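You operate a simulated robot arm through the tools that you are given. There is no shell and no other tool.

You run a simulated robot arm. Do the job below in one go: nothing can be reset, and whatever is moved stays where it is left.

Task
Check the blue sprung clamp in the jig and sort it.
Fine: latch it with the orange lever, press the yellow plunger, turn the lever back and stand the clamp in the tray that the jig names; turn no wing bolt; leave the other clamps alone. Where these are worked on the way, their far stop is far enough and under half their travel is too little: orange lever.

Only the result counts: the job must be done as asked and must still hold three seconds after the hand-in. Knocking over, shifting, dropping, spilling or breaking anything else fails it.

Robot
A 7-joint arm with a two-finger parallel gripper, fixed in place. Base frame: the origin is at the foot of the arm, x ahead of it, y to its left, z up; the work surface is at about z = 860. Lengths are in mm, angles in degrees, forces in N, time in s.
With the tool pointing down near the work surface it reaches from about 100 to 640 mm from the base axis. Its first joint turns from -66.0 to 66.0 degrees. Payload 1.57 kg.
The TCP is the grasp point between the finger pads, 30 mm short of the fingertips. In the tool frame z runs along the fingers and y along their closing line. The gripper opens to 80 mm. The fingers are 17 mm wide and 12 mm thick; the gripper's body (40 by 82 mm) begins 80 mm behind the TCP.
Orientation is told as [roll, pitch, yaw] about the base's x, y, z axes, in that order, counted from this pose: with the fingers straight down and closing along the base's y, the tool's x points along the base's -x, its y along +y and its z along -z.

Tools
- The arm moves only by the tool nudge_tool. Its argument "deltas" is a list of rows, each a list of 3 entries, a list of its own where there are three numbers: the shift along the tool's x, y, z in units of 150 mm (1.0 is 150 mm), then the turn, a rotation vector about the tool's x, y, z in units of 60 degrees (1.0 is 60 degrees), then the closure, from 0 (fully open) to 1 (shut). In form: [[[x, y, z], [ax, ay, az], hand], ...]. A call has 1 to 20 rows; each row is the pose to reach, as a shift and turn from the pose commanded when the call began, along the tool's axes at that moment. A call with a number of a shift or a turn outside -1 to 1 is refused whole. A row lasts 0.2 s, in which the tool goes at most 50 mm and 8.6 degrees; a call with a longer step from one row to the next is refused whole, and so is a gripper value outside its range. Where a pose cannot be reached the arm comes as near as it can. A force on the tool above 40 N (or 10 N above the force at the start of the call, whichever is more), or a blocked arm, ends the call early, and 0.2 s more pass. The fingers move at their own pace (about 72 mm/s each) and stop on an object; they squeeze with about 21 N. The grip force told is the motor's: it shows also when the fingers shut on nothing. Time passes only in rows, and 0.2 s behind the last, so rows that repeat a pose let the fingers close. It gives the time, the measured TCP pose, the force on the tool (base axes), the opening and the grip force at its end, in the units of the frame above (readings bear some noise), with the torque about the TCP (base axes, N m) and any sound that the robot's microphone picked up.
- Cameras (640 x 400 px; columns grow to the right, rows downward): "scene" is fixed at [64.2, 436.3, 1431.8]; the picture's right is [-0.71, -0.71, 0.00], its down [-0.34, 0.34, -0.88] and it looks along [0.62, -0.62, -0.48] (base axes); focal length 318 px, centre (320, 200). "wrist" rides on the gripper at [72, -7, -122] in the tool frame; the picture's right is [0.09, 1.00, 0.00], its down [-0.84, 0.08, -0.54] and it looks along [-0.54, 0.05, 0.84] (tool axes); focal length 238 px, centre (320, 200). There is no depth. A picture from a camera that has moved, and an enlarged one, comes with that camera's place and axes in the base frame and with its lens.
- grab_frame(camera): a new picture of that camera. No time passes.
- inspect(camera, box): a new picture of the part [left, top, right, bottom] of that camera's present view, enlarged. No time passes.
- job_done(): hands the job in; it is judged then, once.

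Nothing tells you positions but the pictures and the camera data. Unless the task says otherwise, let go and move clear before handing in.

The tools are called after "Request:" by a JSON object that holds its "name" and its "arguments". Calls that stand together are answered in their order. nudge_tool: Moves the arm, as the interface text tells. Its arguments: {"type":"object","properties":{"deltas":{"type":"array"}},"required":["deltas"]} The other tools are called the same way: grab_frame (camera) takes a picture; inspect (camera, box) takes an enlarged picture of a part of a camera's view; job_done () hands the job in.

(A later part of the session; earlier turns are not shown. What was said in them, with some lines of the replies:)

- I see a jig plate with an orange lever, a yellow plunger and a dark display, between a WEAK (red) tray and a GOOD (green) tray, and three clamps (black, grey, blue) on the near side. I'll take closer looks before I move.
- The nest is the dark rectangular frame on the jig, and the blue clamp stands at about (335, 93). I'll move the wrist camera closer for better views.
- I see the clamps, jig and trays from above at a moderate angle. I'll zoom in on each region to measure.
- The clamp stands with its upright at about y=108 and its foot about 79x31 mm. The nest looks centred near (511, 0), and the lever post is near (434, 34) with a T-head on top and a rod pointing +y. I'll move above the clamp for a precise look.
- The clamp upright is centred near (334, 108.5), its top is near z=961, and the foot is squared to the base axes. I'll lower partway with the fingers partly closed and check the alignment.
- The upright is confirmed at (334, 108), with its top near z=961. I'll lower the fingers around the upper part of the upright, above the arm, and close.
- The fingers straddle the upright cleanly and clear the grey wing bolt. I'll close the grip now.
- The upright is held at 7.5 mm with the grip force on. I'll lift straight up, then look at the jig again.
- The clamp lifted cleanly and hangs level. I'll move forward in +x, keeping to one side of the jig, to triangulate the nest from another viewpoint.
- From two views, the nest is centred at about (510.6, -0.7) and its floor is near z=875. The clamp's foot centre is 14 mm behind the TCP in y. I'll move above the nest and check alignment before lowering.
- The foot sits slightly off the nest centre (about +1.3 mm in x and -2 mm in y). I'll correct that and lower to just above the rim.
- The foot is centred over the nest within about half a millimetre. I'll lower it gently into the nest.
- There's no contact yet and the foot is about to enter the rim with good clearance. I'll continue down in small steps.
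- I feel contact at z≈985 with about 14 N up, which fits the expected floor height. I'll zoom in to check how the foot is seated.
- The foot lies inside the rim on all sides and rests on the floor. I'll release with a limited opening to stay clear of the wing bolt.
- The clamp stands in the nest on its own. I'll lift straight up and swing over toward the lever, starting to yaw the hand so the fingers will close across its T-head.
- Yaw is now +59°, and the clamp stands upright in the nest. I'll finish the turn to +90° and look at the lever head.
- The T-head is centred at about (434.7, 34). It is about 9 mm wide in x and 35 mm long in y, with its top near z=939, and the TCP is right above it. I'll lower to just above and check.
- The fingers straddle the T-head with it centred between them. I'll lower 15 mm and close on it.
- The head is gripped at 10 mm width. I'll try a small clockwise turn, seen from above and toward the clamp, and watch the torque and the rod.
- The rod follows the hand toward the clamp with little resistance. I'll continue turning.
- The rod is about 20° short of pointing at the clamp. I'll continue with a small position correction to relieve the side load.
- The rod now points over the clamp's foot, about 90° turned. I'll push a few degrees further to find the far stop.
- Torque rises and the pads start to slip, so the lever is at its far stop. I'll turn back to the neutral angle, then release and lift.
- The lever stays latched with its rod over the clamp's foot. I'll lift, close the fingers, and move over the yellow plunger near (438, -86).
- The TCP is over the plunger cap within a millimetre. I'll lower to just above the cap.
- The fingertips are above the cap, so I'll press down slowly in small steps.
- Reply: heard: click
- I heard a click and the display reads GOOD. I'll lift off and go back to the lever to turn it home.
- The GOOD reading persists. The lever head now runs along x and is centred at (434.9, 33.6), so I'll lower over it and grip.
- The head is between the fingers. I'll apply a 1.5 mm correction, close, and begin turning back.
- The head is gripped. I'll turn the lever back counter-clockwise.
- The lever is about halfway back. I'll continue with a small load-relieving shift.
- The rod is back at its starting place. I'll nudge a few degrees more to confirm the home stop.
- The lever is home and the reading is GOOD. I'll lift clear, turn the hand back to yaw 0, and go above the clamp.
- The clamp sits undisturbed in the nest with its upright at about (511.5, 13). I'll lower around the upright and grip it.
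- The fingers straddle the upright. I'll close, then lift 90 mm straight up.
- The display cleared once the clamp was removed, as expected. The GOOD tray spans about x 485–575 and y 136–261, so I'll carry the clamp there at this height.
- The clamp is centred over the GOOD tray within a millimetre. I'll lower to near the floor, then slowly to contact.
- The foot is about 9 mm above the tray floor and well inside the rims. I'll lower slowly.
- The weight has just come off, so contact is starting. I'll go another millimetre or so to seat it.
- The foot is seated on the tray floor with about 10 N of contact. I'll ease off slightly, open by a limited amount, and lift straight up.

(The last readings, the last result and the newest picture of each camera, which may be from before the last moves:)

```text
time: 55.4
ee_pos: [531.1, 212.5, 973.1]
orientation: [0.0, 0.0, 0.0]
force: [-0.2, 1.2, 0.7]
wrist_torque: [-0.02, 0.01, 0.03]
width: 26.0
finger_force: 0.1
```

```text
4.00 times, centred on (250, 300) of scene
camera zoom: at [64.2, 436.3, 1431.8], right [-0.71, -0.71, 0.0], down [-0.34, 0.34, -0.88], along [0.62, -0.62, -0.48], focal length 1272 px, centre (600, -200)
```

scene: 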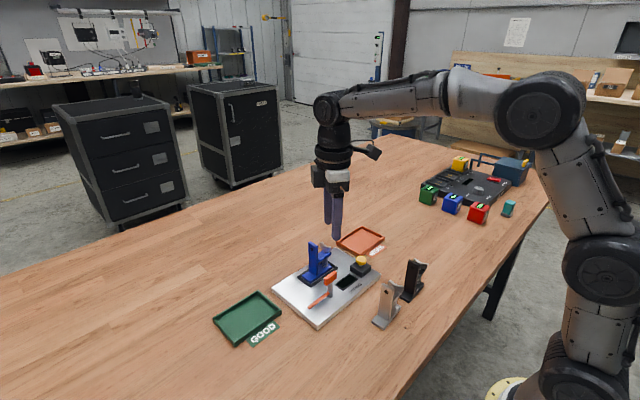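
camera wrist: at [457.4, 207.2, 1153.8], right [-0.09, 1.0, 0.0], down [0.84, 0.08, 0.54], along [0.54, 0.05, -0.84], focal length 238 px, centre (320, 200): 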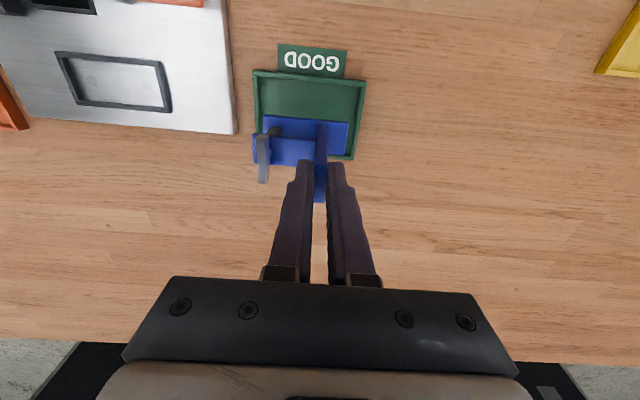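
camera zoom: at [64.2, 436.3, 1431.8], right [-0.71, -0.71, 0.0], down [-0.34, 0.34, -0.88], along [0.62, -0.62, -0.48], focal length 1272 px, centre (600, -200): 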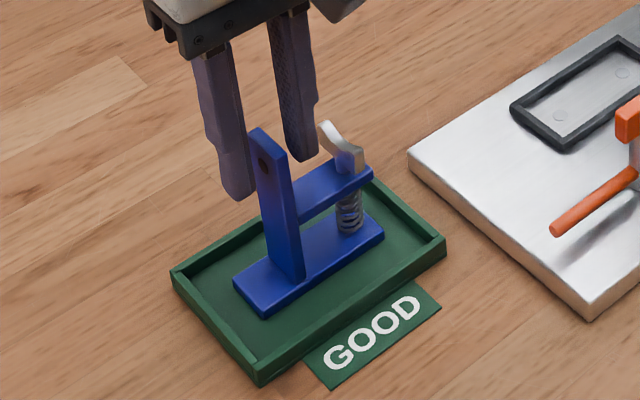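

The clamp stands free and upright in the GOOD tray. I'll lift clear.

Request:
{"name": "nudge_tool", "arguments": {"deltas": [[[0, 0, -0.15], [0, 0, 0], 0.675], [[0, 0, -0.4], [0, 0, 0], 0.675], [[0, 0, -0.7], [0, 0, 0], 0.675], [[0, 0, -0.95], [0, 0, 0], 0.675], [[0, 0, -0.95], [0, 0, 0], 0.675]]}}

Request:
{"name": "grab_frame", "arguments": {"camera": "scene"}}

Request:
{"name": "grab_frame", "arguments": {"camera": "wrist"}}

Request:
{"name": "inspect", "arguments": {"camera": "scene", "box": [200, 210, 440, 360]}}

```text
time: 56.6
ee_pos: [532.0, 213.4, 1116.3]
orientation: [0.0, 0.1, 0.1]
force: [-0.4, -0.3, -0.4]
wrist_torque: [-0.04, 0.0, 0.01]
width: 26.0
finger_force: 0.2
```

```text
taken
```

scene: 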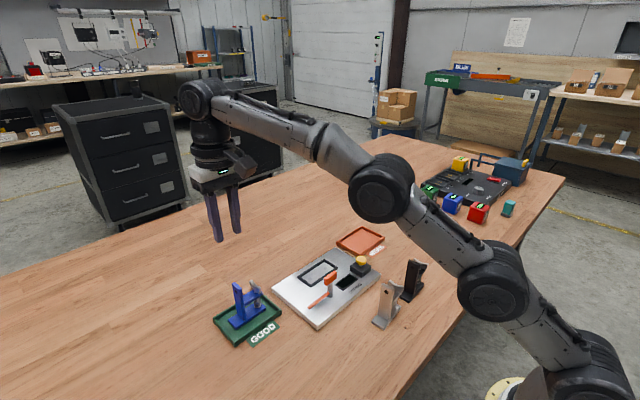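

```text
taken
camera wrist: at [459.2, 205.8, 1238.3], right [-0.09, 1.0, 0.0], down [0.84, 0.08, 0.54], along [0.54, 0.05, -0.84], focal length 238 px, centre (320, 200)
```

wrist: 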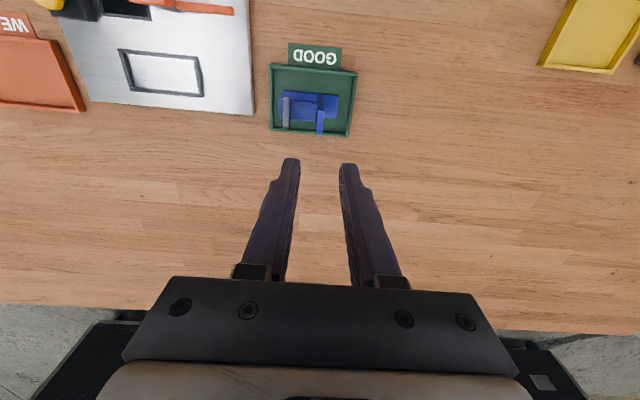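

```text
2.67 times, centred on (320, 285) of scene
camera zoom: at [64.2, 436.3, 1431.8], right [-0.71, -0.71, 0.0], down [-0.34, 0.34, -0.88], along [0.62, -0.62, -0.48], focal length 848 px, centre (320, -27)
```

zoom: 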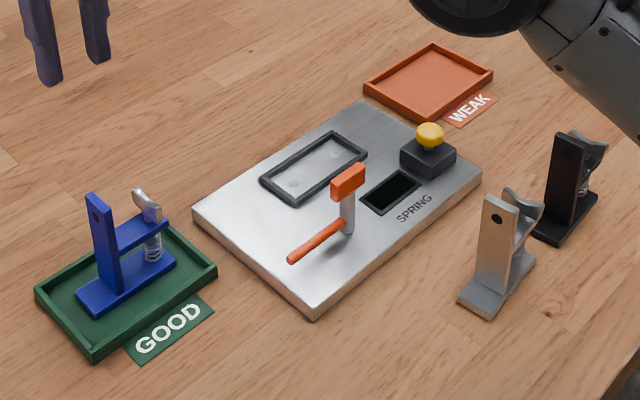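

The blue clamp stands upright in the GOOD tray, the lever is back at home, and the other clamps are untouched. The hand is open and clear, so I'm handing in.

Request:
{"name": "job_done", "arguments": {}}

```text
The job is handed in.
```

The blue clamp tested GOOD and now stands upright in the green GOOD tray, and I've handed the job in.

- **Test:** I seated the clamp in the jig and turned the orange lever to its far stop. I then pressed the yellow plunger until it clicked, and the display showed GOOD.
- **Lever:** I turned it back to its home stop before taking the clamp out.
- **Left alone:** I turned no wing bolt. The last pictures show the grey and black clamps and both trays where they started.

The gripper is open and clear of the clamp.
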